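You operate a simulated robot arm through the tools that you are given. There is no shell and no other tool.

You are at the controls of a simulated robot arm. One attempt, no reset.

JOB
Stir almonds and raisins till mixed and tip them into the paper bag.
Fine: the stirrer and the empty bowl go back to their spots. Set down upright: cream stirrer.

The check looks at the end state, three seconds after you hand in, the way a careful person would. Anything else that was tipped, shoved, dropped, spilled or broken makes it a failure.

ROBOT AND FRAMES
A 6-joint arm with a two-finger parallel gripper, fixed in place. Base frame: the origin is on the floor under the middle of its stand, x ahead of it, y to its left, z up; the work surface is at about z = 900. Readings come in mm, rad, newtons and seconds.
With the tool pointing down near the work surface it reaches from about 300 to 660 mm from the base axis. Its first joint turns from -2.007 to 2.007 rad. Payload 3.43 kg.
Tool frame: the origin (TCP) lies between the finger pads and is the grasp point; the fingertips stand 34 mm ahead of it; z points along the fingers, y is the line along which they close. The gripper opens to 128 mm. The fingers are 24 mm wide and 12 mm thick; the gripper's body (48 by 130 mm) begins 96 mm behind the TCP.
Orientation is told as [roll, pitch, yaw] about the base's x, y, z axes, in that order, counted from this pose: with the fingers straight down and closing along the base's y, the tool's x points along the base's -x, its y along +y and its z along -z.

CONTROLS
- The arm moves only by the tool jog_arm. Its argument "moves" is a list of rows, each an object (a shift or turn left out is 0, a gripper value left out holds the last) with "jaw": the finger opening in cm, from 0 to 12.8; "travel": the shift along the tool's x, y, z in cm, a list of three; "delta_rot": the turn, a rotation vector about the tool's x, y, z in rad, a list of three. In form: [{"jaw": jaw, "travel": [x, y, z], "delta_rot": [rx, ry, rz]}, ...]. A call has 1 to 20 rows; each row is the pose to reach, as a shift and turn from the pose commanded when the call began, along the tool's axes at that moment. A row lasts 0.2 s, in which the tool goes at most 50 mm and 0.15 rad; a call with a longer step from one row to the next is refused whole, and so is a gripper value outside its range. A pose out of reach is approached as far as the arm can. The call stops where the force on the tool passes 40 N (or 10 N more than at its start, if that is more) or the arm is blocked; 0.2 s more then pass. The fingers move at their own pace (about 153 mm/s each) and stop on an object; they squeeze with about 44 N. The grip force told is the motor's: it shows also when the fingers shut on nothing. Time passes only in rows, and 0.2 s behind the last, so rows that repeat a pose let the fingers close. The reply holds the time, the measured pose of the TCP, the force on the tool along the base axes, the opening and the grip force, in the units named above and with some noise, with the torque about the TCP (base axes, N m) and any sound that the robot's microphone picked up.
- Cameras (640 x 400 px; columns grow to the right, rows downward): "scene" is fixed at [48.2, 492.5, 1689.8]; the picture's right is [-0.72, -0.69, 0.00], its down [-0.50, 0.52, -0.70] and it looks along [0.48, -0.50, -0.72] (base axes); focal length 316 px, centre (320, 200). "wrist" rides on the gripper at [76, -11, -160] in the tool frame; the picture's right is [0.15, 0.99, 0.00], its down [-0.88, 0.13, -0.46] and it looks along [-0.45, 0.07, 0.89] (tool axes); focal length 234 px, centre (320, 200). There is no depth. A picture from a camera that has moved, and an enlarged one, comes with that camera's place and axes in the base frame and with its lens. The place of the scene camera against the robot may be out by one fixed shift of up to 18 mm in any direction.
- grab_frame(camera): a new picture of that camera. The clock stands still meanwhile.
- raise_lower(by): slides the trunk up (or, below 0, down) by that many mm; the arm rides with it, the base frame stays. It gives what a move gives, with no picture.
- close_up(camera, box): a new picture of the part [left, top, right, bottom] of that camera's present view, enlarged. The clock stands still meanwhile.
- close_job(): hands the job in; it is judged then, once.

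Nothing tells you positions but the pictures and the camera data. Unless the task says otherwise, let go and move clear before handing in.

The tools are called after "Call:" as name(argument=value, ...) on one line, values as JSON. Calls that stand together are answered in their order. jog_arm: Moves the arm, as the interface text tells. Its arguments: {"type":"object","properties":{"moves":{"type":"array","items":{"type":"object","properties":{"jaw":{"type":"number"},"travel":{"type":"array","items":{"type":"number"}},"delta_rot":{"type":"array","items":{"type":"number"}}}}}},"required":["moves"]} The other tools are called the same way: raise_lower (by) moves the trunk up or down; grab_frame (camera) takes a picture; close_up (camera, box) takes an enlarged picture of a part of a camera's view; close_job () hands the job in.

At the start:

```text
time_s: 0.0
ee_pos: [372.6, 40.6, 1369.8]
tool_rot: [0.001, 0.002, -0.001]
wrist_force: [-0.1, -0.6, 0.0]
ft_torque: [0.02, 0.01, -0.02]
opening: 128.1
grip_force: 0.0
trunk travel left (down, up): [-925.0, 65.0]
```

scene: 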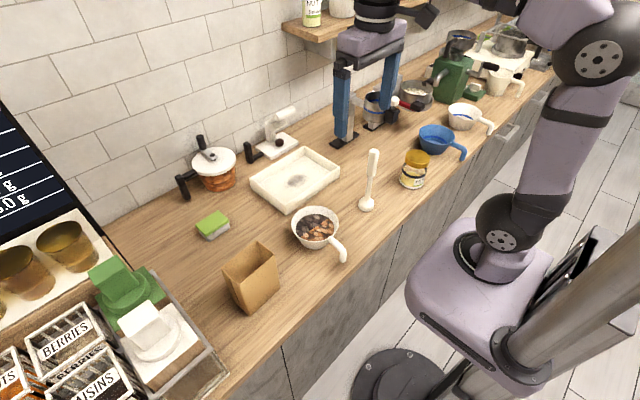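
wrist: 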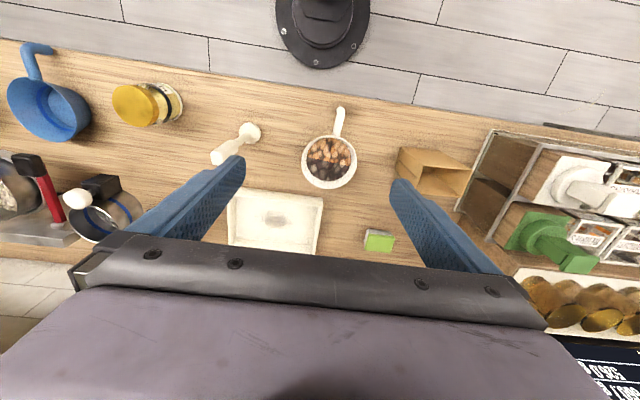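

I see a white pan-like bowl with a handle holding almonds and raisins, a cream stirrer standing nearby, and an open paper bag. I'll take closer looks before moving.

Call:
close_up(camera="scene", box=[200, 130, 440, 320])

Call:
close_up(camera="wrist", box=[190, 90, 490, 270])

Call:
close_up(camera="scene", box=[330, 130, 430, 230])

```text
2.11 times, centred on (320, 225) of scene
camera zoom: at [48.2, 492.5, 1689.8], right [-0.72, -0.69, 0.0], down [-0.5, 0.52, -0.7], along [0.48, -0.5, -0.72], focal length 666 px, centre (320, 147)
```

zoom: 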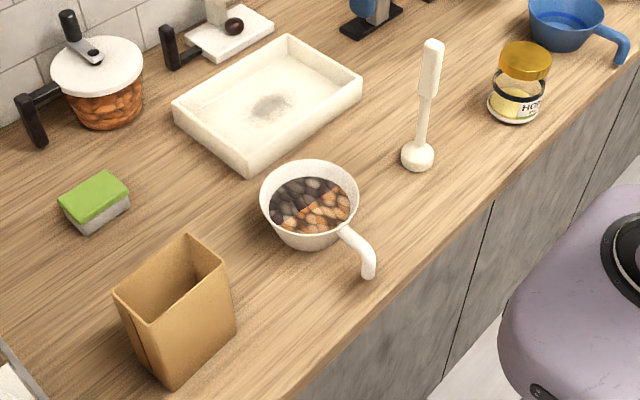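

```text
2.13 times, centred on (340, 180) of wrist
camera zoom: at [296.2, 31.5, 1528.6], right [-0.15, 0.99, 0.0], down [0.88, 0.13, 0.46], along [0.45, 0.07, -0.89], focal length 500 px, centre (277, 243)
```

zoom: 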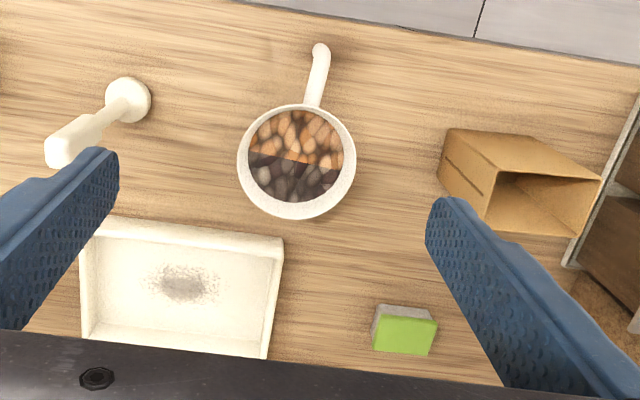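

```text
4.00 times, centred on (380, 180) of scene
camera zoom: at [48.2, 492.5, 1689.8], right [-0.72, -0.69, 0.0], down [-0.5, 0.52, -0.7], along [0.48, -0.5, -0.72], focal length 1264 px, centre (80, 280)
```

zoom: 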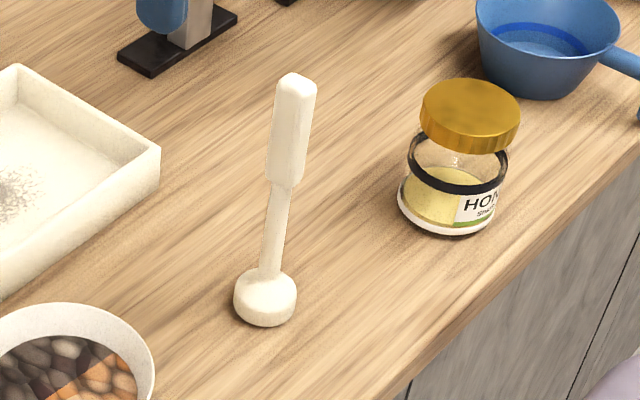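

The bowl (centre about x 473, y 84) has its handle pointing toward the robot. The stirrer stands head-down near (441, -127) and reaches up to about z 1120. I'll zoom in on the bowl, its handle and the bag for more exact dimensions.

Call:
close_up(camera="scene", box=[280, 195, 360, 275])

Call:
close_up(camera="scene", box=[205, 225, 295, 325])

Call:
close_up(camera="wrist", box=[290, 95, 370, 195])

Call:
close_up(camera="wrist", box=[380, 120, 500, 220])

Call:
close_up(camera="wrist", box=[200, 110, 270, 180])

```text
5.00 times, centred on (320, 235) of scene
camera zoom: at [48.2, 492.5, 1689.8], right [-0.72, -0.69, 0.0], down [-0.5, 0.52, -0.7], along [0.48, -0.5, -0.72], focal length 1581 px, centre (320, 25)
```

zoom: 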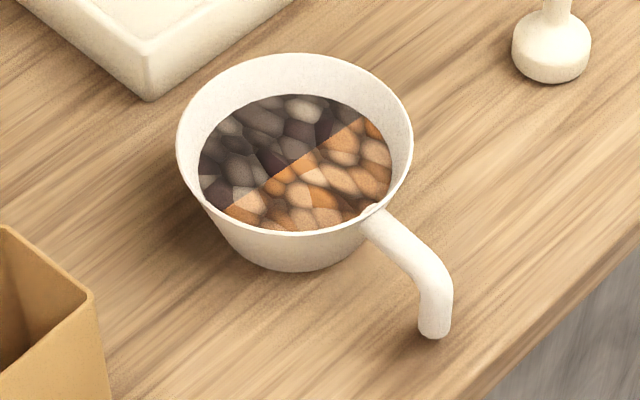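

```text
4.00 times, centred on (250, 275) of scene
camera zoom: at [48.2, 492.5, 1689.8], right [-0.72, -0.69, 0.0], down [-0.5, 0.52, -0.7], along [0.48, -0.5, -0.72], focal length 1264 px, centre (600, -100)
```

zoom: 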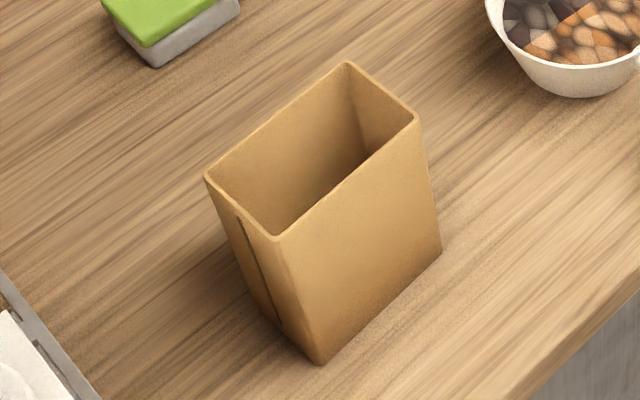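

```text
4.00 times, centred on (330, 145) of wrist
camera zoom: at [296.2, 31.5, 1528.6], right [-0.15, 0.99, 0.0], down [0.88, 0.13, 0.46], along [0.45, 0.07, -0.89], focal length 937 px, centre (280, 420)
```

zoom: 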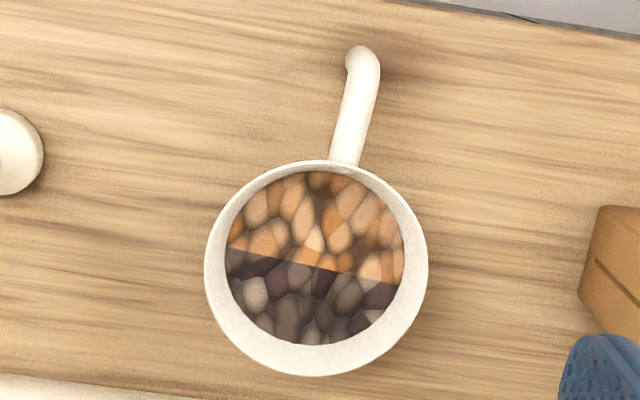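

```text
4.00 times, centred on (440, 170) of wrist
camera zoom: at [296.2, 31.5, 1528.6], right [-0.15, 0.99, 0.0], down [0.88, 0.13, 0.46], along [0.45, 0.07, -0.89], focal length 937 px, centre (-160, 320)
```

zoom: 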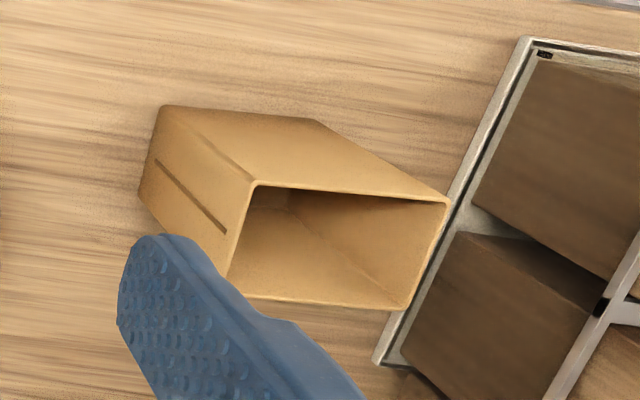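

```text
5.71 times, centred on (235, 145) of wrist
camera zoom: at [296.2, 31.5, 1528.6], right [-0.15, 0.99, 0.0], down [0.88, 0.13, 0.46], along [0.45, 0.07, -0.89], focal length 1338 px, centre (806, 514)
```

zoom: 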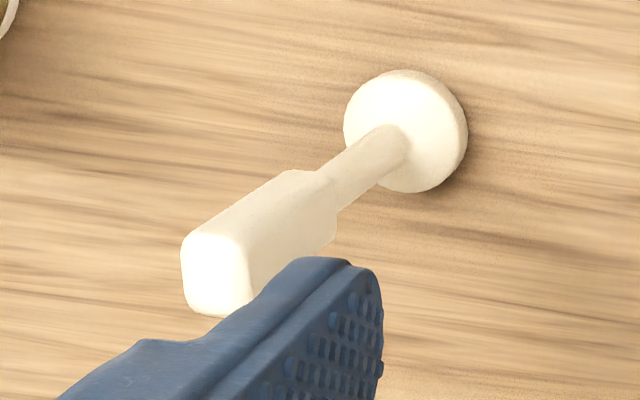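

The bowl is about 140 mm across and 68 mm tall, with an L-shaped handle at z ≈ 960. The bag opening spans about x 415–480 and y 271–378, with its top at z ≈ 1060. The stirrer handle runs from about z 1038 to 1132. I'll move above the stirrer and check its alignment.

Call:
jog_arm(moves=[{"jaw": 9, "travel": [-1.14, -2.79, 1.6]}, {"travel": [-2.28, -5.58, 3.2]}, {"travel": [-3.42, -8.37, 4.8]}, {"travel": [-4.56, -11.16, 6.4]}, {"travel": [-5.7, -13.95, 8.0]}, {"travel": [-6.84, -16.74, 9.6]}, {"travel": [-6.84, -16.74, 9.6]}])

Call:
grab_frame(camera="wrist")

Call:
grab_frame(camera="scene")

```text
time_s: 1.6
ee_pos: [440.5, -125.5, 1273.5]
tool_rot: [0.001, -0.002, 0.001]
wrist_force: [0.6, -0.1, -0.2]
ft_torque: [0.0, 0.0, 0.01]
opening: 90.0
grip_force: 0.1
trunk travel left (down, up): [-925.0, 65.0]
```

```text
taken
camera wrist: at [364.2, -134.7, 1432.3], right [-0.15, 0.99, 0.0], down [0.88, 0.13, 0.46], along [0.45, 0.07, -0.89], focal length 234 px, centre (320, 200)
```

wrist: 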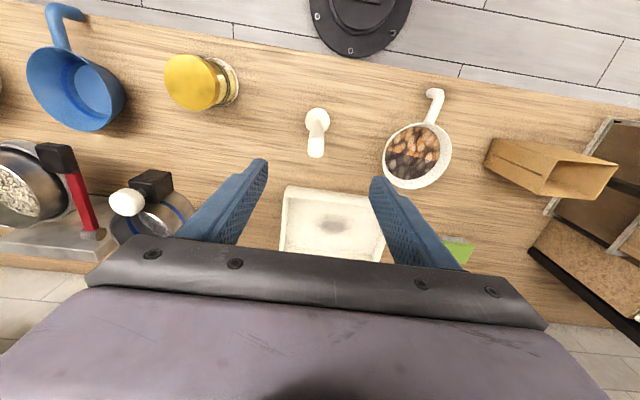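

```text
taken
```

scene: 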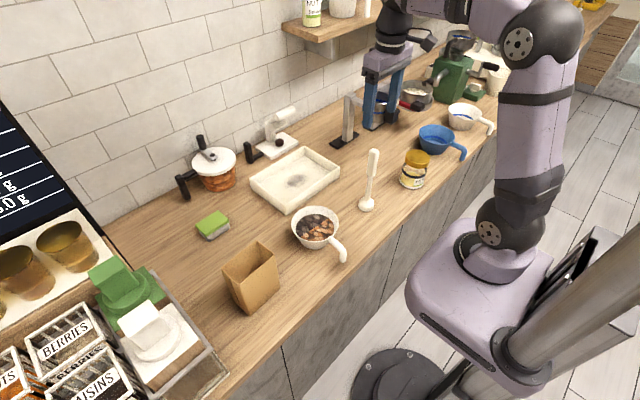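

The arm is about directly above the stirrer. I'll zoom in with the wrist camera to check alignment and handle orientation.

Call:
close_up(camera="wrist", box=[285, 95, 355, 165])

Call:
close_up(camera="wrist", box=[375, 80, 465, 200])

Call:
close_up(camera="wrist", box=[470, 120, 630, 220])

```text
5.71 times, centred on (320, 130) of wrist
camera zoom: at [364.2, -134.7, 1432.3], right [-0.15, 0.99, 0.0], down [0.88, 0.13, 0.46], along [0.45, 0.07, -0.89], focal length 1338 px, centre (320, 600)
```

zoom: 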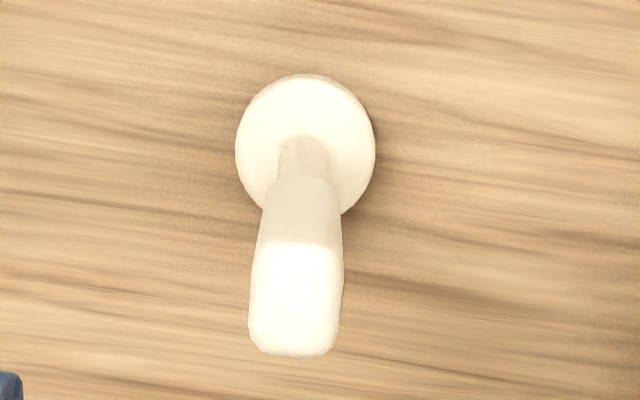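

```text
3.33 times, centred on (420, 140) of wrist
camera zoom: at [364.2, -134.7, 1432.3], right [-0.15, 0.99, 0.0], down [0.88, 0.13, 0.46], along [0.45, 0.07, -0.89], focal length 781 px, centre (-13, 400)
```

zoom: 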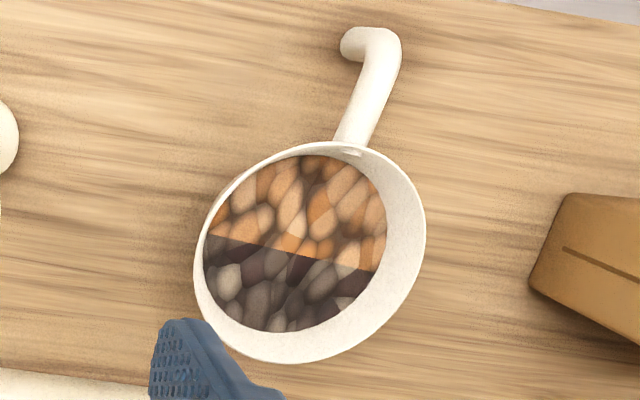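

```text
4.00 times, centred on (550, 170) of wrist
camera zoom: at [364.2, -134.7, 1432.3], right [-0.15, 0.99, 0.0], down [0.88, 0.13, 0.46], along [0.45, 0.07, -0.89], focal length 937 px, centre (-600, 320)
```

zoom: 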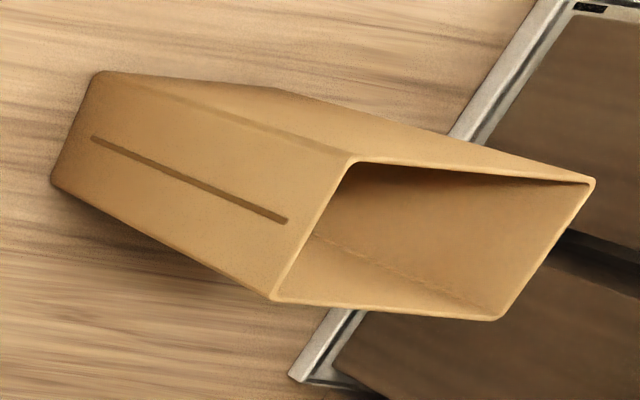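

The stirrer handle is about 19 mm thick along y and 26 mm along x, turned by about +0.1 rad. I'll zoom on the fingertips to calibrate the gripper centre in the wrist picture before I descend.

Call:
close_up(camera="wrist", box=[240, 130, 400, 230])

```text
4.00 times, centred on (320, 180) of wrist
camera zoom: at [364.2, -134.7, 1432.3], right [-0.15, 0.99, 0.0], down [0.88, 0.13, 0.46], along [0.45, 0.07, -0.89], focal length 937 px, centre (320, 280)
```

zoom: 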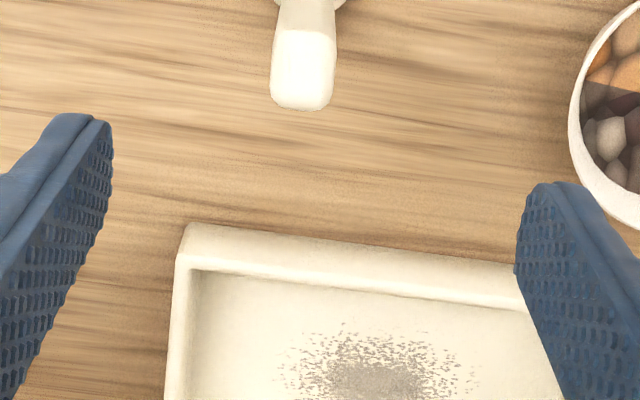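

The gripper centre sits about 5 mm to the +y side of the stirrer. I'll correct that, yaw to match the handle, and descend to just above its top to recheck.

Call:
jog_arm(moves=[{"jaw": 8, "travel": [-0.1, -0.25, 3.0], "delta_rot": [0, 0, -0.05]}, {"travel": [-0.2, -0.5, 6.0], "delta_rot": [0, 0, -0.1]}, {"travel": [-0.2, -0.5, 8.5], "delta_rot": [0, 0, -0.1]}, {"travel": [-0.2, -0.5, 8.5], "delta_rot": [0, 0, -0.1]}])

Call:
close_up(camera="wrist", box=[240, 110, 400, 210])

Call:
close_up(camera="scene", box=[320, 60, 440, 220])

```text
time_s: 2.6
ee_pos: [441.3, -131.1, 1188.9]
tool_rot: [-0.001, 0.0, 0.099]
wrist_force: [0.0, -0.1, 0.1]
ft_torque: [-0.02, -0.01, 0.01]
opening: 80.0
grip_force: 0.0
trunk travel left (down, up): [-925.0, 65.0]
```

```text
4.00 times, centred on (320, 160) of wrist
camera zoom: at [367.0, -147.4, 1347.9], right [-0.24, 0.97, 0.0], down [0.86, 0.22, 0.46], along [0.44, 0.11, -0.89], focal length 937 px, centre (320, 360)
```

zoom: 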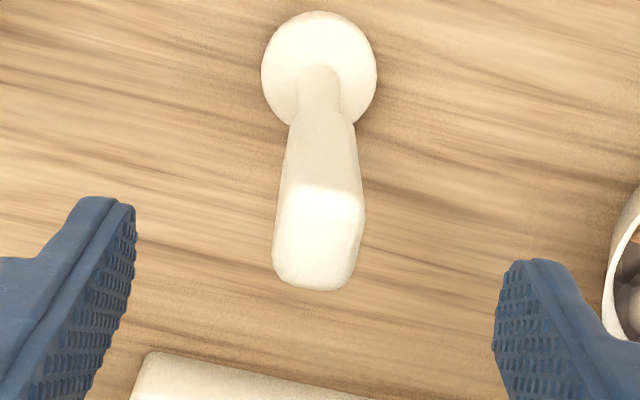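

```text
2.50 times, centred on (380, 140) of scene
camera zoom: at [48.2, 492.5, 1689.8], right [-0.72, -0.69, 0.0], down [-0.5, 0.52, -0.7], along [0.48, -0.5, -0.72], focal length 790 px, centre (170, 350)
```

zoom: 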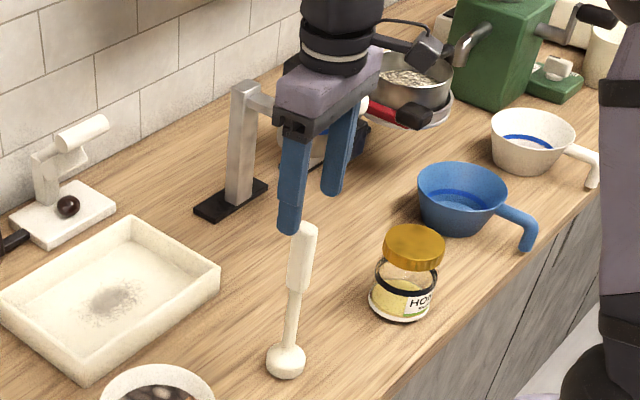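

The gripper is now centred and aligned with the stirrer handle. Next I descend 100 mm around the handle and close.

Call:
jog_arm(moves=[{"jaw": 8, "travel": [0, 0, 2.5]}, {"travel": [0, 0, 5.0]}, {"travel": [0, 0, 7.5]}, {"travel": [0, 0, 10.0]}, {"travel": [0, 0, 10.0]}])

Call:
grab_frame(camera="wrist")

Call:
close_up(camera="scene", box=[320, 60, 440, 220])

```text
time_s: 3.8
ee_pos: [442.3, -132.2, 1089.4]
tool_rot: [-0.001, -0.001, 0.1]
wrist_force: [-0.1, 0.2, 0.4]
ft_torque: [0.01, -0.01, 0.04]
opening: 80.1
grip_force: 0.0
trunk travel left (down, up): [-925.0, 65.0]
```

```text
taken
camera wrist: at [368.1, -148.3, 1248.9], right [-0.24, 0.97, 0.0], down [0.86, 0.22, 0.46], along [0.44, 0.11, -0.89], focal length 234 px, centre (320, 200)
```

wrist: 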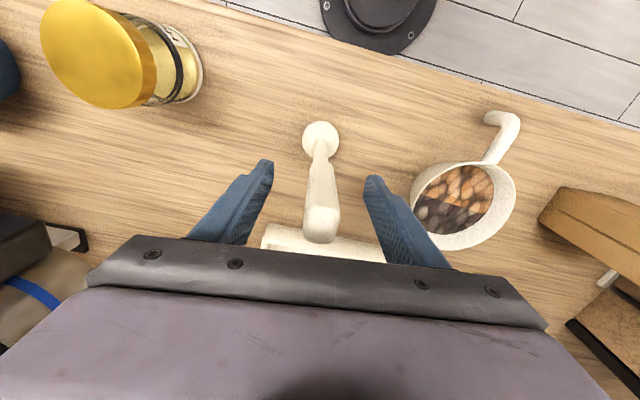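

```text
2.50 times, centred on (380, 140) of scene
camera zoom: at [48.2, 492.5, 1689.8], right [-0.72, -0.69, 0.0], down [-0.5, 0.52, -0.7], along [0.48, -0.5, -0.72], focal length 790 px, centre (170, 350)
```

zoom: 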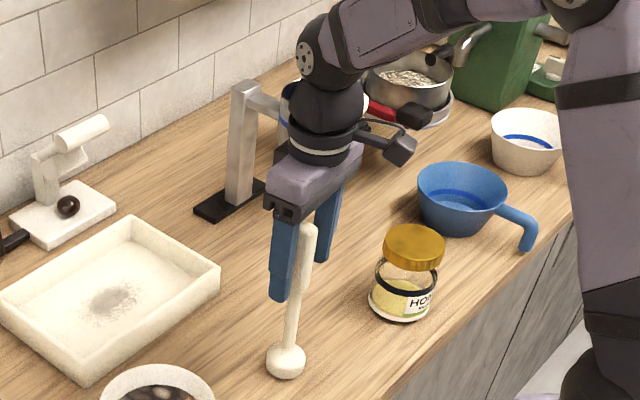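

The stirrer handle is between the fingers, so I'll close on it.

Call:
jog_arm(moves=[{"jaw": 5}, {"jaw": 3.5}, {"jaw": 2.5}, {"jaw": 1.0}, {"jaw": 1.0}, {"jaw": 1.0}, {"jaw": 1.0}])

Call:
close_up(camera="wrist", box=[240, 110, 400, 260])

Call:
close_up(camera="scene", box=[320, 60, 440, 220])

```text
time_s: 5.4
ee_pos: [443.8, -131.4, 1089.0]
tool_rot: [0.0, 0.0, 0.099]
wrist_force: [0.6, 0.7, 0.2]
ft_torque: [0.05, -0.01, 0.0]
opening: 20.6
grip_force: 43.5
trunk travel left (down, up): [-925.0, 65.0]
```

```text
2.67 times, centred on (320, 185) of wrist
camera zoom: at [368.4, -148.3, 1249.1], right [-0.24, 0.97, 0.0], down [0.86, 0.22, 0.46], along [0.44, 0.11, -0.89], focal length 624 px, centre (320, 240)
```

zoom: 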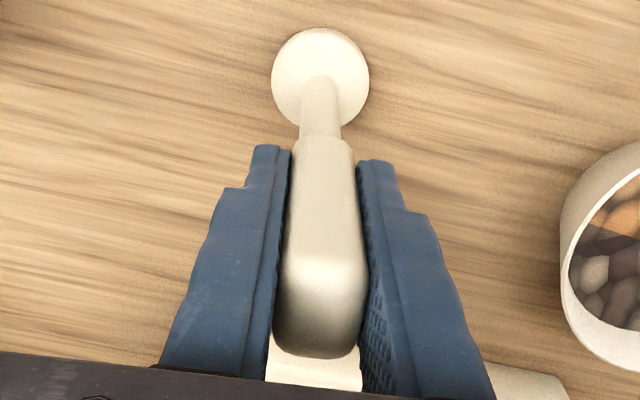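

```text
2.50 times, centred on (380, 140) of scene
camera zoom: at [48.2, 492.5, 1689.8], right [-0.72, -0.69, 0.0], down [-0.5, 0.52, -0.7], along [0.48, -0.5, -0.72], focal length 790 px, centre (170, 350)
```

zoom: 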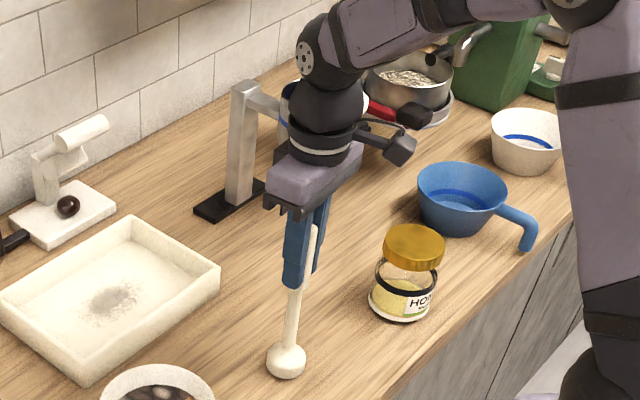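

The grip is firm (opening 20.6 mm, 43.5 N) and the stirrer hasn't moved from its spot. I'll lift it 110 mm and carry it over the bowl.

Call:
jog_arm(moves=[{"travel": [0, 0, -1.5]}, {"travel": [0, 0, -4.0]}, {"travel": [0, 0, -7.0]}, {"travel": [0, 0, -10.0]}, {"travel": [0, 0, -11.5]}, {"travel": [-0.64, 2.58, -11.5]}, {"travel": [-1.27, 5.15, -11.5]}, {"travel": [-1.9, 7.7, -11.5]}, {"travel": [-2.54, 10.3, -11.5]}, {"travel": [-3.17, 12.9, -11.5]}, {"travel": [-3.81, 15.45, -11.5]}, {"travel": [-4.45, 18.0, -11.5]}, {"travel": [-5.08, 20.6, -11.5]}, {"travel": [-5.08, 20.6, -11.5]}, {"travel": [-5.08, 20.6, -11.5]}])

Call:
grab_frame(camera="wrist")

Call:
close_up(camera="scene", box=[240, 100, 400, 280])

```text
time_s: 8.6
ee_pos: [473.7, 78.4, 1203.3]
tool_rot: [0.0, 0.001, 0.1]
wrist_force: [0.2, -0.4, -1.0]
ft_torque: [-0.02, 0.02, -0.02]
opening: 20.4
grip_force: 44.0
trunk travel left (down, up): [-925.0, 65.0]
```

```text
taken
camera wrist: at [399.5, 61.5, 1362.3], right [-0.24, 0.97, 0.0], down [0.86, 0.22, 0.46], along [0.44, 0.11, -0.89], focal length 234 px, centre (320, 200)
```

wrist: 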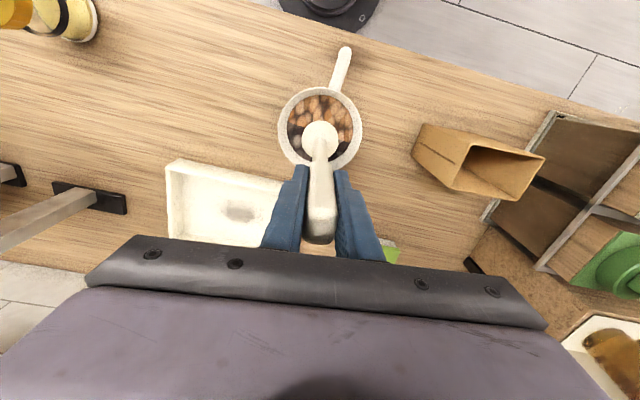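

```text
2.22 times, centred on (320, 190) of scene
camera zoom: at [48.2, 492.5, 1689.8], right [-0.72, -0.69, 0.0], down [-0.5, 0.52, -0.7], along [0.48, -0.5, -0.72], focal length 702 px, centre (320, 222)
```

zoom: 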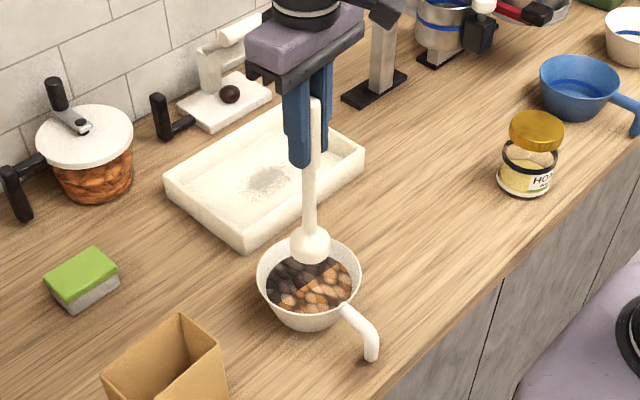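

The stirrer is held over the bowl. I'll zoom in to check the centring.

Call:
close_up(camera="wrist", box=[260, 40, 380, 190])

Call:
close_up(camera="scene", box=[280, 170, 360, 270])

```text
2.67 times, centred on (320, 115) of wrist
camera zoom: at [399.5, 61.5, 1362.3], right [-0.24, 0.97, 0.0], down [0.86, 0.22, 0.46], along [0.44, 0.11, -0.89], focal length 624 px, centre (320, 427)
```

zoom: 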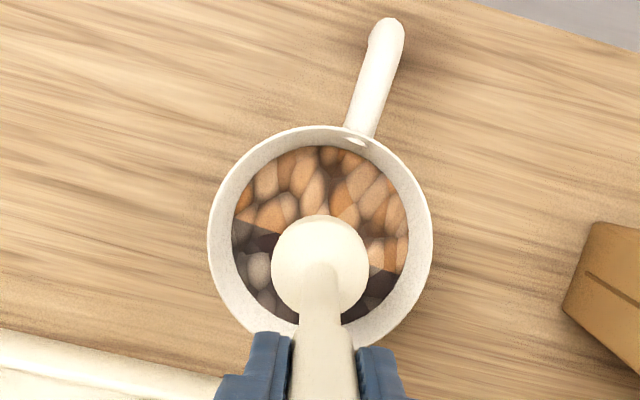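

```text
4.00 times, centred on (320, 220) of scene
camera zoom: at [48.2, 492.5, 1689.8], right [-0.72, -0.69, 0.0], down [-0.5, 0.52, -0.7], along [0.48, -0.5, -0.72], focal length 1264 px, centre (320, 120)
```

zoom: 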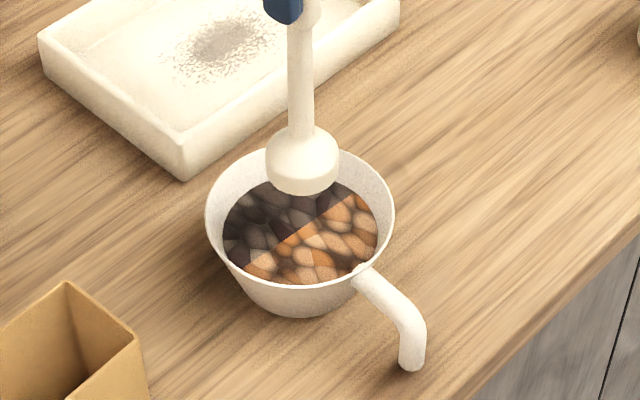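

The stirrer is centred within about 1.5 mm. I'll lower the head into the bowl gradually, watching the force.

Call:
jog_arm(moves=[{"travel": [-0.1, 0.1, 2.0]}, {"travel": [-0.1, 0.1, 4.0]}, {"travel": [-0.1, 0.1, 5.0]}, {"travel": [-0.1, 0.1, 6.0]}, {"travel": [-0.1, 0.1, 6.8]}, {"travel": [-0.1, 0.1, 6.8]}])

Call:
close_up(camera="scene", box=[280, 170, 360, 270])

Call:
close_up(camera="wrist", box=[260, 40, 380, 190])

```text
time_s: 10.0
ee_pos: [474.2, 79.0, 1135.0]
tool_rot: [-0.001, -0.001, 0.1]
wrist_force: [-0.3, -0.8, -1.0]
ft_torque: [-0.01, -0.01, 0.0]
opening: 20.7
grip_force: 44.8
trunk travel left (down, up): [-925.0, 65.0]
```

```text
4.00 times, centred on (320, 220) of scene
camera zoom: at [48.2, 492.5, 1689.8], right [-0.72, -0.69, 0.0], down [-0.5, 0.52, -0.7], along [0.48, -0.5, -0.72], focal length 1264 px, centre (320, 120)
```

zoom: 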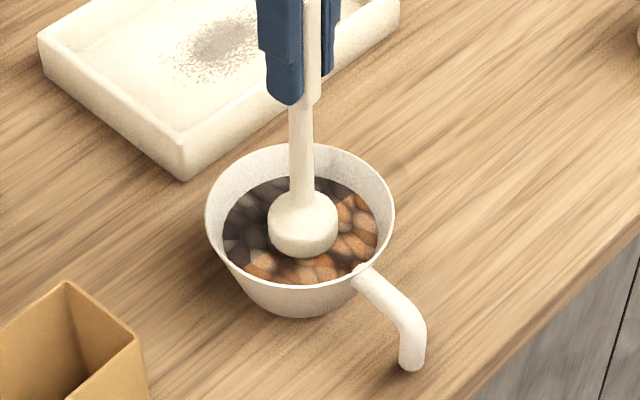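

```text
2.67 times, centred on (320, 115) of wrist
camera zoom: at [399.0, 62.1, 1293.6], right [-0.24, 0.97, 0.0], down [0.86, 0.22, 0.46], along [0.44, 0.11, -0.89], focal length 624 px, centre (320, 427)
```

zoom: 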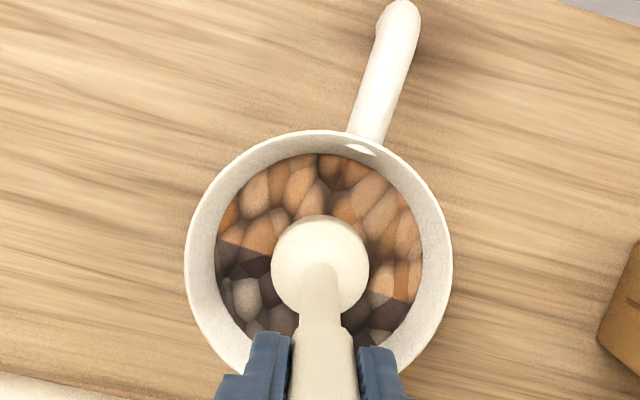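

The head has reached the surface of the contents with no contact force. I'll lower it further in small steps.

Call:
jog_arm(moves=[{"travel": [0, 0, 0.5]}, {"travel": [0, 0, 1.0]}, {"travel": [0, 0, 1.5]}, {"travel": [0, 0, 2.0]}, {"travel": [0, 0, 2.4]}, {"travel": [0, 0, 2.4]}])

Call:
close_up(camera="scene", box=[280, 170, 360, 270])

Call:
close_up(camera="wrist", box=[260, 40, 380, 190])

```text
time_s: 11.4
ee_pos: [472.3, 79.9, 1111.2]
tool_rot: [0.001, 0.0, 0.099]
wrist_force: [0.1, -0.3, -0.9]
ft_torque: [-0.01, 0.01, 0.02]
opening: 20.7
grip_force: 44.4
trunk travel left (down, up): [-925.0, 65.0]
```

```text
4.00 times, centred on (320, 220) of scene
camera zoom: at [48.2, 492.5, 1689.8], right [-0.72, -0.69, 0.0], down [-0.5, 0.52, -0.7], along [0.48, -0.5, -0.72], focal length 1264 px, centre (320, 120)
```

zoom: 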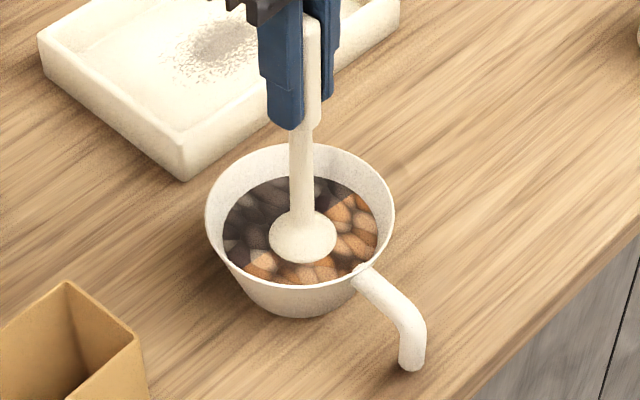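

```text
2.67 times, centred on (320, 115) of wrist
camera zoom: at [398.7, 62.7, 1271.0], right [-0.24, 0.97, 0.0], down [0.86, 0.22, 0.46], along [0.44, 0.11, -0.89], focal length 624 px, centre (320, 427)
```

zoom: 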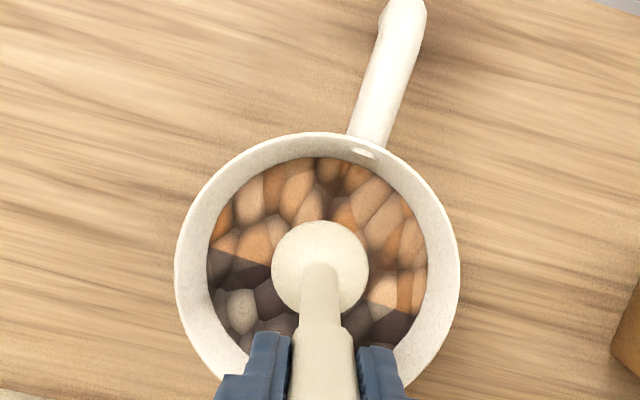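

The head is in the contents with no wall contact. I'll stir in two circles of 16 mm radius, then look.

Call:
jog_arm(moves=[{"travel": [0.8, 0, 0]}, {"travel": [1.6, 0, 0]}, {"travel": [1.13, 1.13, 0]}, {"travel": [0, 1.6, 0]}, {"travel": [-1.13, 1.13, 0]}, {"travel": [-1.6, 0, 0]}, {"travel": [-1.13, -1.13, 0]}, {"travel": [0, -1.6, 0]}, {"travel": [1.13, -1.13, 0]}, {"travel": [1.6, 0, 0]}, {"travel": [1.13, 1.13, 0]}, {"travel": [0, 1.6, 0]}, {"travel": [-1.13, 1.13, 0]}, {"travel": [-1.6, 0, 0]}, {"travel": [-1.13, -1.13, 0]}, {"travel": [0, -1.6, 0]}, {"travel": [1.13, -1.13, 0]}, {"travel": [1.6, 0, 0]}, {"travel": [0.8, 0, 0]}, {"travel": [0, 0, 0]}])

Call:
close_up(camera="scene", box=[280, 170, 360, 270])

Call:
close_up(camera="wrist", box=[260, 40, 380, 190])

```text
time_s: 15.6
ee_pos: [473.4, 78.5, 1111.7]
tool_rot: [0.0, 0.0, 0.099]
wrist_force: [-0.1, -0.7, -1.3]
ft_torque: [0.04, -0.02, 0.03]
opening: 20.7
grip_force: 44.3
trunk travel left (down, up): [-925.0, 65.0]
```

```text
4.00 times, centred on (320, 220) of scene
camera zoom: at [48.2, 492.5, 1689.8], right [-0.72, -0.69, 0.0], down [-0.5, 0.52, -0.7], along [0.48, -0.5, -0.72], focal length 1264 px, centre (320, 120)
```

zoom: 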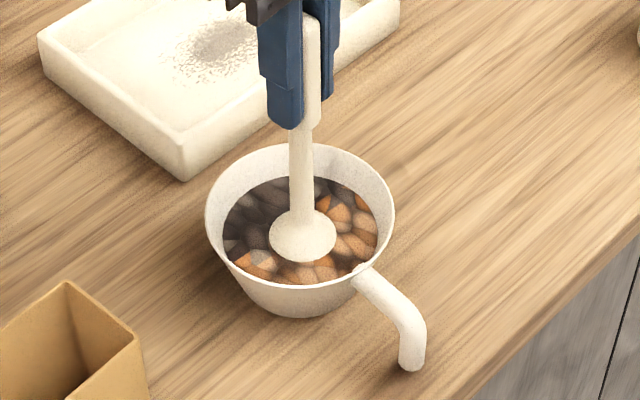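

```text
2.67 times, centred on (320, 115) of wrist
camera zoom: at [399.5, 62.1, 1270.5], right [-0.24, 0.97, 0.0], down [0.86, 0.22, 0.46], along [0.44, 0.11, -0.89], focal length 624 px, centre (320, 427)
```

zoom: 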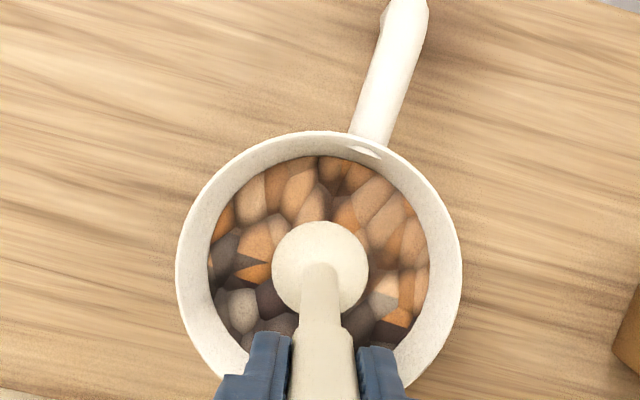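

Mixing has begun at the boundary, with no contact forces. I'll keep stirring with slightly larger, brisker circles.

Call:
jog_arm(moves=[{"travel": [1.8, 0, 0]}, {"travel": [0.9, 1.56, 0]}, {"travel": [-0.9, 1.56, 0]}, {"travel": [-1.8, 0, 0]}, {"travel": [-0.9, -1.56, 0]}, {"travel": [0.9, -1.56, 0]}, {"travel": [1.8, 0, 0]}, {"travel": [0.9, 1.56, 0]}, {"travel": [-0.9, 1.56, 0]}, {"travel": [-1.8, 0, 0]}, {"travel": [-0.9, -1.56, 0]}, {"travel": [0.9, -1.56, 0]}, {"travel": [1.8, 0, 0]}, {"travel": [0.9, 1.56, 0]}, {"travel": [-0.9, 1.56, 0]}, {"travel": [-1.8, 0, 0]}, {"travel": [-0.9, -1.56, 0]}, {"travel": [0.9, -1.56, 0]}, {"travel": [0, 0, 0]}, {"travel": [0, 0, 0]}])

Call:
close_up(camera="wrist", box=[260, 40, 380, 190])

Call:
close_up(camera="scene", box=[280, 170, 360, 270])

```text
time_s: 19.8
ee_pos: [473.6, 79.3, 1111.2]
tool_rot: [0.001, 0.001, 0.098]
wrist_force: [-0.4, 0.4, -1.4]
ft_torque: [-0.02, 0.03, -0.03]
opening: 20.5
grip_force: 44.1
trunk travel left (down, up): [-925.0, 65.0]
```

```text
2.67 times, centred on (320, 115) of wrist
camera zoom: at [397.9, 62.8, 1270.2], right [-0.24, 0.97, 0.0], down [0.86, 0.22, 0.46], along [0.44, 0.11, -0.89], focal length 624 px, centre (320, 427)
```

zoom: 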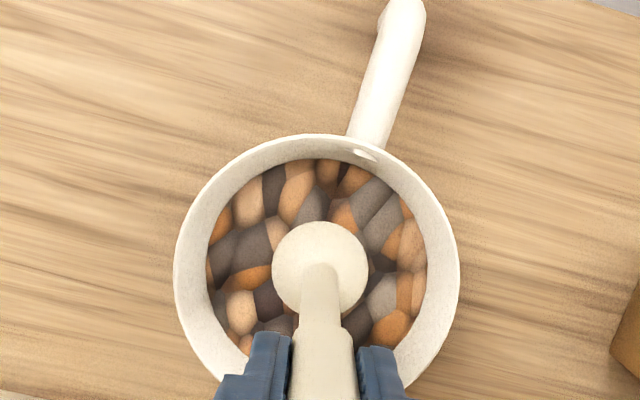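

```text
4.00 times, centred on (320, 220) of scene
camera zoom: at [48.2, 492.5, 1689.8], right [-0.72, -0.69, 0.0], down [-0.5, 0.52, -0.7], along [0.48, -0.5, -0.72], focal length 1264 px, centre (320, 120)
```

zoom: 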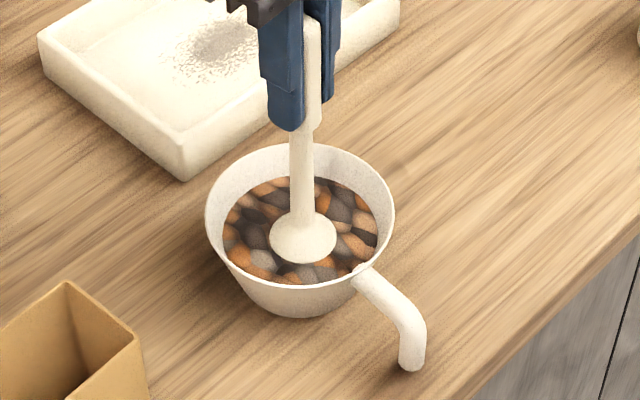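

The almonds and raisins are now well interspersed. I'll do another round, reversing direction, to be sure.

Call:
jog_arm(moves=[{"travel": [1.8, 0, 0]}, {"travel": [0.9, -1.56, 0]}, {"travel": [-0.9, -1.56, 0]}, {"travel": [-1.8, 0, 0]}, {"travel": [-0.9, 1.56, 0]}, {"travel": [0.9, 1.56, 0]}, {"travel": [1.8, 0, 0]}, {"travel": [0.9, -1.56, 0]}, {"travel": [-0.9, -1.56, 0]}, {"travel": [-1.8, 0, 0]}, {"travel": [-0.9, 1.56, 0]}, {"travel": [0.9, 1.56, 0]}, {"travel": [1.8, 0, 0]}, {"travel": [0.9, -1.56, 0]}, {"travel": [-0.9, -1.56, 0]}, {"travel": [-1.8, 0, 0]}, {"travel": [-0.9, 1.56, 0]}, {"travel": [0.9, 1.56, 0]}, {"travel": [0, 0, 0]}, {"travel": [0, 0, 0]}])

Call:
jog_arm(moves=[{"travel": [1.8, 0, 0]}, {"travel": [0.9, -1.56, 0]}, {"travel": [-0.9, -1.56, 0]}, {"travel": [-1.8, 0, 0]}, {"travel": [-0.9, 1.56, 0]}, {"travel": [0.9, 1.56, 0]}, {"travel": [1.8, 0, 0]}, {"travel": [0.9, -1.56, 0]}, {"travel": [-0.9, -1.56, 0]}, {"travel": [-1.8, 0, 0]}, {"travel": [-0.9, 1.56, 0]}, {"travel": [0.9, 1.56, 0]}, {"travel": [1.8, 0, 0]}, {"travel": [0.9, -1.56, 0]}, {"travel": [-0.9, -1.56, 0]}, {"travel": [-1.8, 0, 0]}, {"travel": [-0.9, 1.56, 0]}, {"travel": [0.9, 1.56, 0]}, {"travel": [0, 0, 0]}, {"travel": [0, 0, 0]}])

Call:
close_up(camera="wrist", box=[260, 40, 380, 190])

Call:
close_up(camera="scene", box=[280, 170, 360, 270])

```text
time_s: 24.0
ee_pos: [472.2, 79.7, 1112.3]
tool_rot: [0.001, 0.0, 0.098]
wrist_force: [0.5, 0.3, -1.0]
ft_torque: [-0.02, -0.03, 0.03]
opening: 20.6
grip_force: 43.8
trunk travel left (down, up): [-925.0, 65.0]
```

```text
time_s: 28.2
ee_pos: [473.2, 77.6, 1111.9]
tool_rot: [0.0, 0.001, 0.1]
wrist_force: [0.1, -0.8, -0.7]
ft_torque: [-0.01, -0.01, 0.01]
opening: 20.8
grip_force: 44.2
trunk travel left (down, up): [-925.0, 65.0]
```

```text
2.67 times, centred on (320, 115) of wrist
camera zoom: at [398.7, 61.5, 1270.8], right [-0.24, 0.97, 0.0], down [0.86, 0.22, 0.46], along [0.44, 0.11, -0.89], focal length 624 px, centre (320, 427)
```

zoom: 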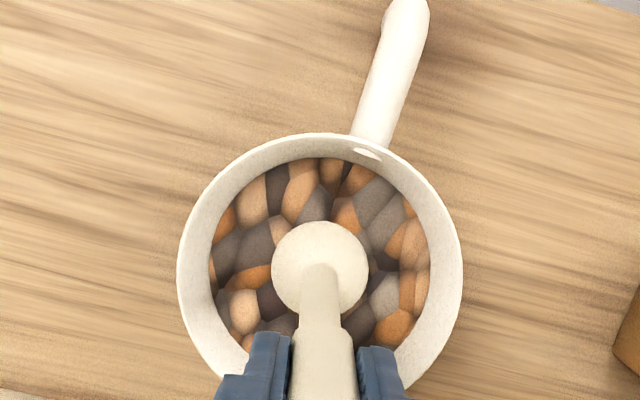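

```text
4.00 times, centred on (320, 220) of scene
camera zoom: at [48.2, 492.5, 1689.8], right [-0.72, -0.69, 0.0], down [-0.5, 0.52, -0.7], along [0.48, -0.5, -0.72], focal length 1264 px, centre (320, 120)
```

zoom: 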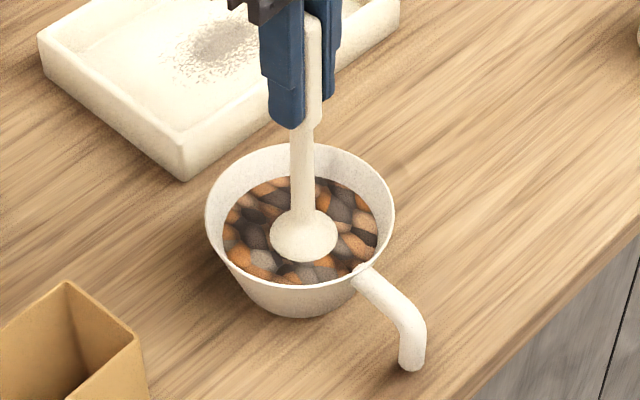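

The pattern no longer changes, so the contents are fully mixed. I'll lift the stirrer straight out, carry it back along the same path and lower it over its original spot.

Call:
jog_arm(moves=[{"travel": [0, 0, -1.0]}, {"travel": [0, 0, -3.0]}, {"travel": [0, 0, -5.5]}, {"travel": [0, 0, -8.0]}, {"travel": [0, 0, -9.2]}, {"travel": [0, 0, -9.2]}, {"travel": [0.65, -2.59, -9.2]}, {"travel": [1.3, -5.18, -9.2]}, {"travel": [1.94, -7.76, -9.2]}, {"travel": [2.59, -10.35, -9.2]}, {"travel": [3.24, -12.94, -9.2]}, {"travel": [3.89, -15.53, -9.2]}, {"travel": [4.53, -18.11, -9.2]}, {"travel": [5.18, -20.7, -9.2]}, {"travel": [5.18, -20.7, -9.2]}, {"travel": [5.18, -20.7, -6.0]}, {"travel": [5.18, -20.7, -3.0]}, {"travel": [5.18, -20.7, 0.0]}, {"travel": [5.18, -20.7, 1.0]}, {"travel": [5.18, -20.7, 1.0]}])

Call:
close_up(camera="scene", box=[320, 130, 440, 230])

Call:
close_up(camera="wrist", box=[240, 110, 400, 260])

```text
time_s: 32.4
ee_pos: [442.5, -131.7, 1100.8]
tool_rot: [0.0, 0.0, 0.101]
wrist_force: [-0.4, -0.3, -1.7]
ft_torque: [-0.02, 0.02, 0.0]
opening: 20.7
grip_force: 43.6
trunk travel left (down, up): [-925.0, 65.0]
```

```text
4.00 times, centred on (380, 180) of scene
camera zoom: at [48.2, 492.5, 1689.8], right [-0.72, -0.69, 0.0], down [-0.5, 0.52, -0.7], along [0.48, -0.5, -0.72], focal length 1264 px, centre (80, 280)
```

zoom: 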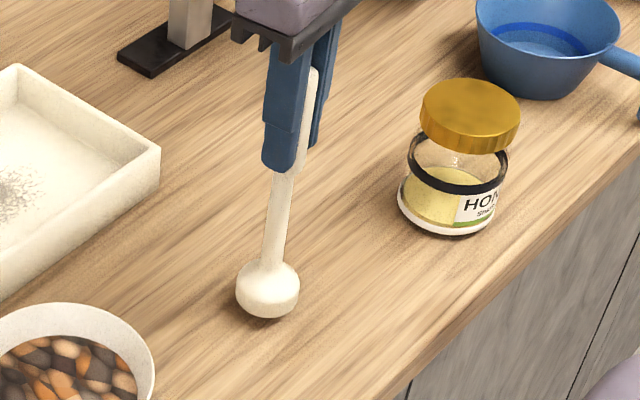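

```text
2.67 times, centred on (320, 185) of wrist
camera zoom: at [367.4, -148.3, 1259.9], right [-0.24, 0.97, 0.0], down [0.86, 0.22, 0.46], along [0.44, 0.11, -0.89], focal length 624 px, centre (320, 240)
```

zoom: 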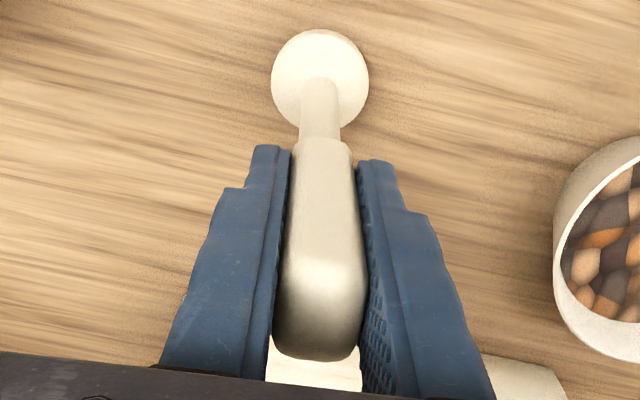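

The stirrer hangs about 12 mm above its spot. I'll lower it slowly until it touches.

Call:
jog_arm(moves=[{"travel": [0, 0, 0.5]}, {"travel": [0, 0, 0.9]}, {"travel": [0, 0, 1.1]}, {"travel": [0, 0, 1.2]}, {"travel": [0, 0, 1.2]}, {"travel": [0, 0, 1.2]}])

Call:
close_up(camera="scene", box=[320, 130, 440, 230])

```text
time_s: 33.8
ee_pos: [442.0, -131.3, 1089.0]
tool_rot: [0.001, -0.003, 0.1]
wrist_force: [-1.2, 0.2, 6.0]
ft_torque: [0.12, -0.05, 0.03]
opening: 20.8
grip_force: 43.6
trunk travel left (down, up): [-925.0, 65.0]
```

```text
4.00 times, centred on (380, 180) of scene
camera zoom: at [48.2, 492.5, 1689.8], right [-0.72, -0.69, 0.0], down [-0.5, 0.52, -0.7], along [0.48, -0.5, -0.72], focal length 1264 px, centre (80, 280)
```

zoom: 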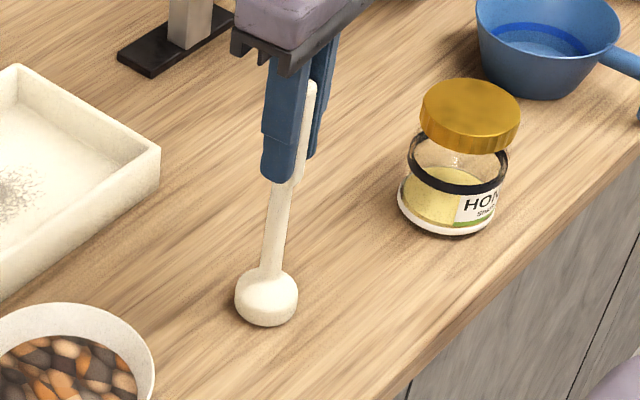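

The stirrer is touching the table (6 N) at its original place. I'll open gradually, then rise clear.

Call:
jog_arm(moves=[{"jaw": 2.2}, {"jaw": 2.5}, {"jaw": 3.0}, {"jaw": 4.5}, {"jaw": 6.5}, {"jaw": 8.0}, {"jaw": 8.0}])

Call:
close_up(camera="scene", box=[320, 130, 440, 230])

Call:
close_up(camera="wrist", box=[240, 110, 400, 260])

```text
time_s: 35.4
ee_pos: [442.0, -133.4, 1089.0]
tool_rot: [0.0, 0.002, 0.101]
wrist_force: [0.5, 0.0, 0.6]
ft_torque: [0.05, -0.01, 0.01]
opening: 79.8
grip_force: 0.0
trunk travel left (down, up): [-925.0, 65.0]
```

```text
4.00 times, centred on (380, 180) of scene
camera zoom: at [48.2, 492.5, 1689.8], right [-0.72, -0.69, 0.0], down [-0.5, 0.52, -0.7], along [0.48, -0.5, -0.72], focal length 1264 px, centre (80, 280)
```

zoom: 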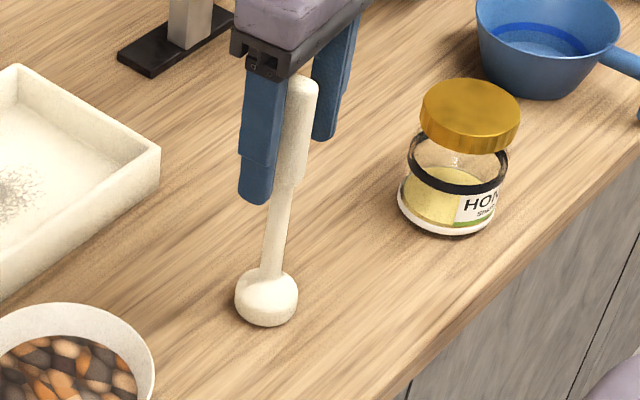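

```text
2.67 times, centred on (320, 185) of wrist
camera zoom: at [367.6, -148.8, 1248.4], right [-0.24, 0.97, 0.0], down [0.86, 0.22, 0.46], along [0.44, 0.11, -0.89], focal length 624 px, centre (320, 240)
```

zoom: 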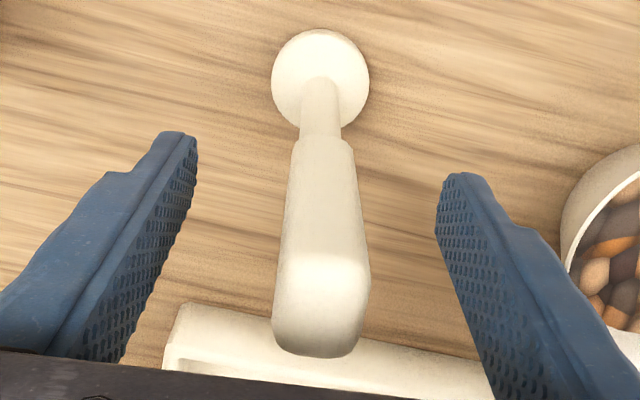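

The stirrer stands upright on its spot. I'll rise straight up clear of it.

Call:
jog_arm(moves=[{"jaw": 8, "travel": [0, 0, -3.0]}, {"travel": [0, 0, -6.5]}, {"travel": [0, 0, -10.0]}, {"travel": [0, 0, -14.0]}, {"travel": [0, 0, -18.0]}, {"travel": [0, 0, -18.0]}])

Call:
grab_frame(camera="scene")

Call:
grab_frame(camera="wrist")

```text
time_s: 36.8
ee_pos: [440.7, -131.9, 1270.5]
tool_rot: [0.0, 0.0, 0.1]
wrist_force: [0.2, 0.0, 0.0]
ft_torque: [0.01, 0.01, 0.04]
opening: 80.3
grip_force: 0.0
trunk travel left (down, up): [-925.0, 65.0]
```

```text
taken
```

scene: 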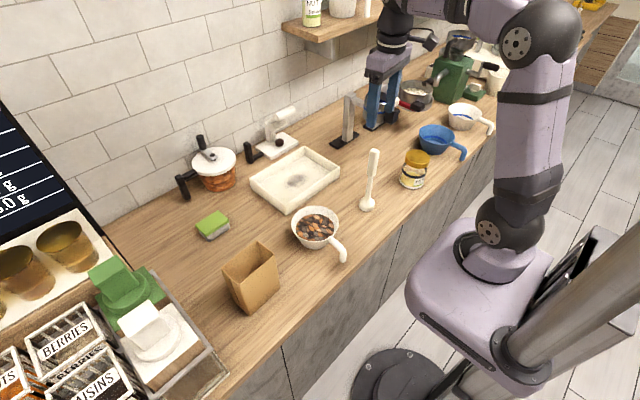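

```text
taken
camera wrist: at [366.7, -147.9, 1429.6], right [-0.24, 0.97, 0.0], down [0.86, 0.22, 0.46], along [0.44, 0.11, -0.89], focal length 234 px, centre (320, 200)
```

wrist: 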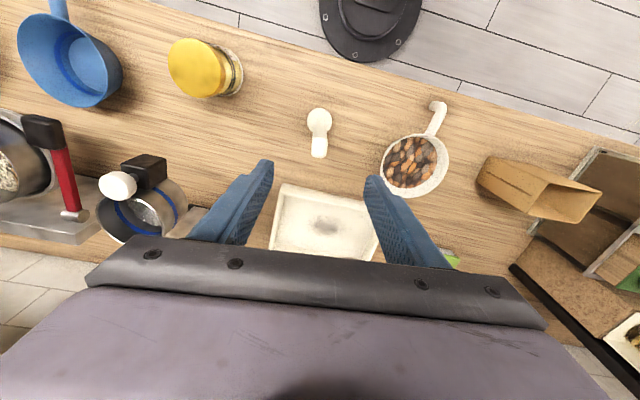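

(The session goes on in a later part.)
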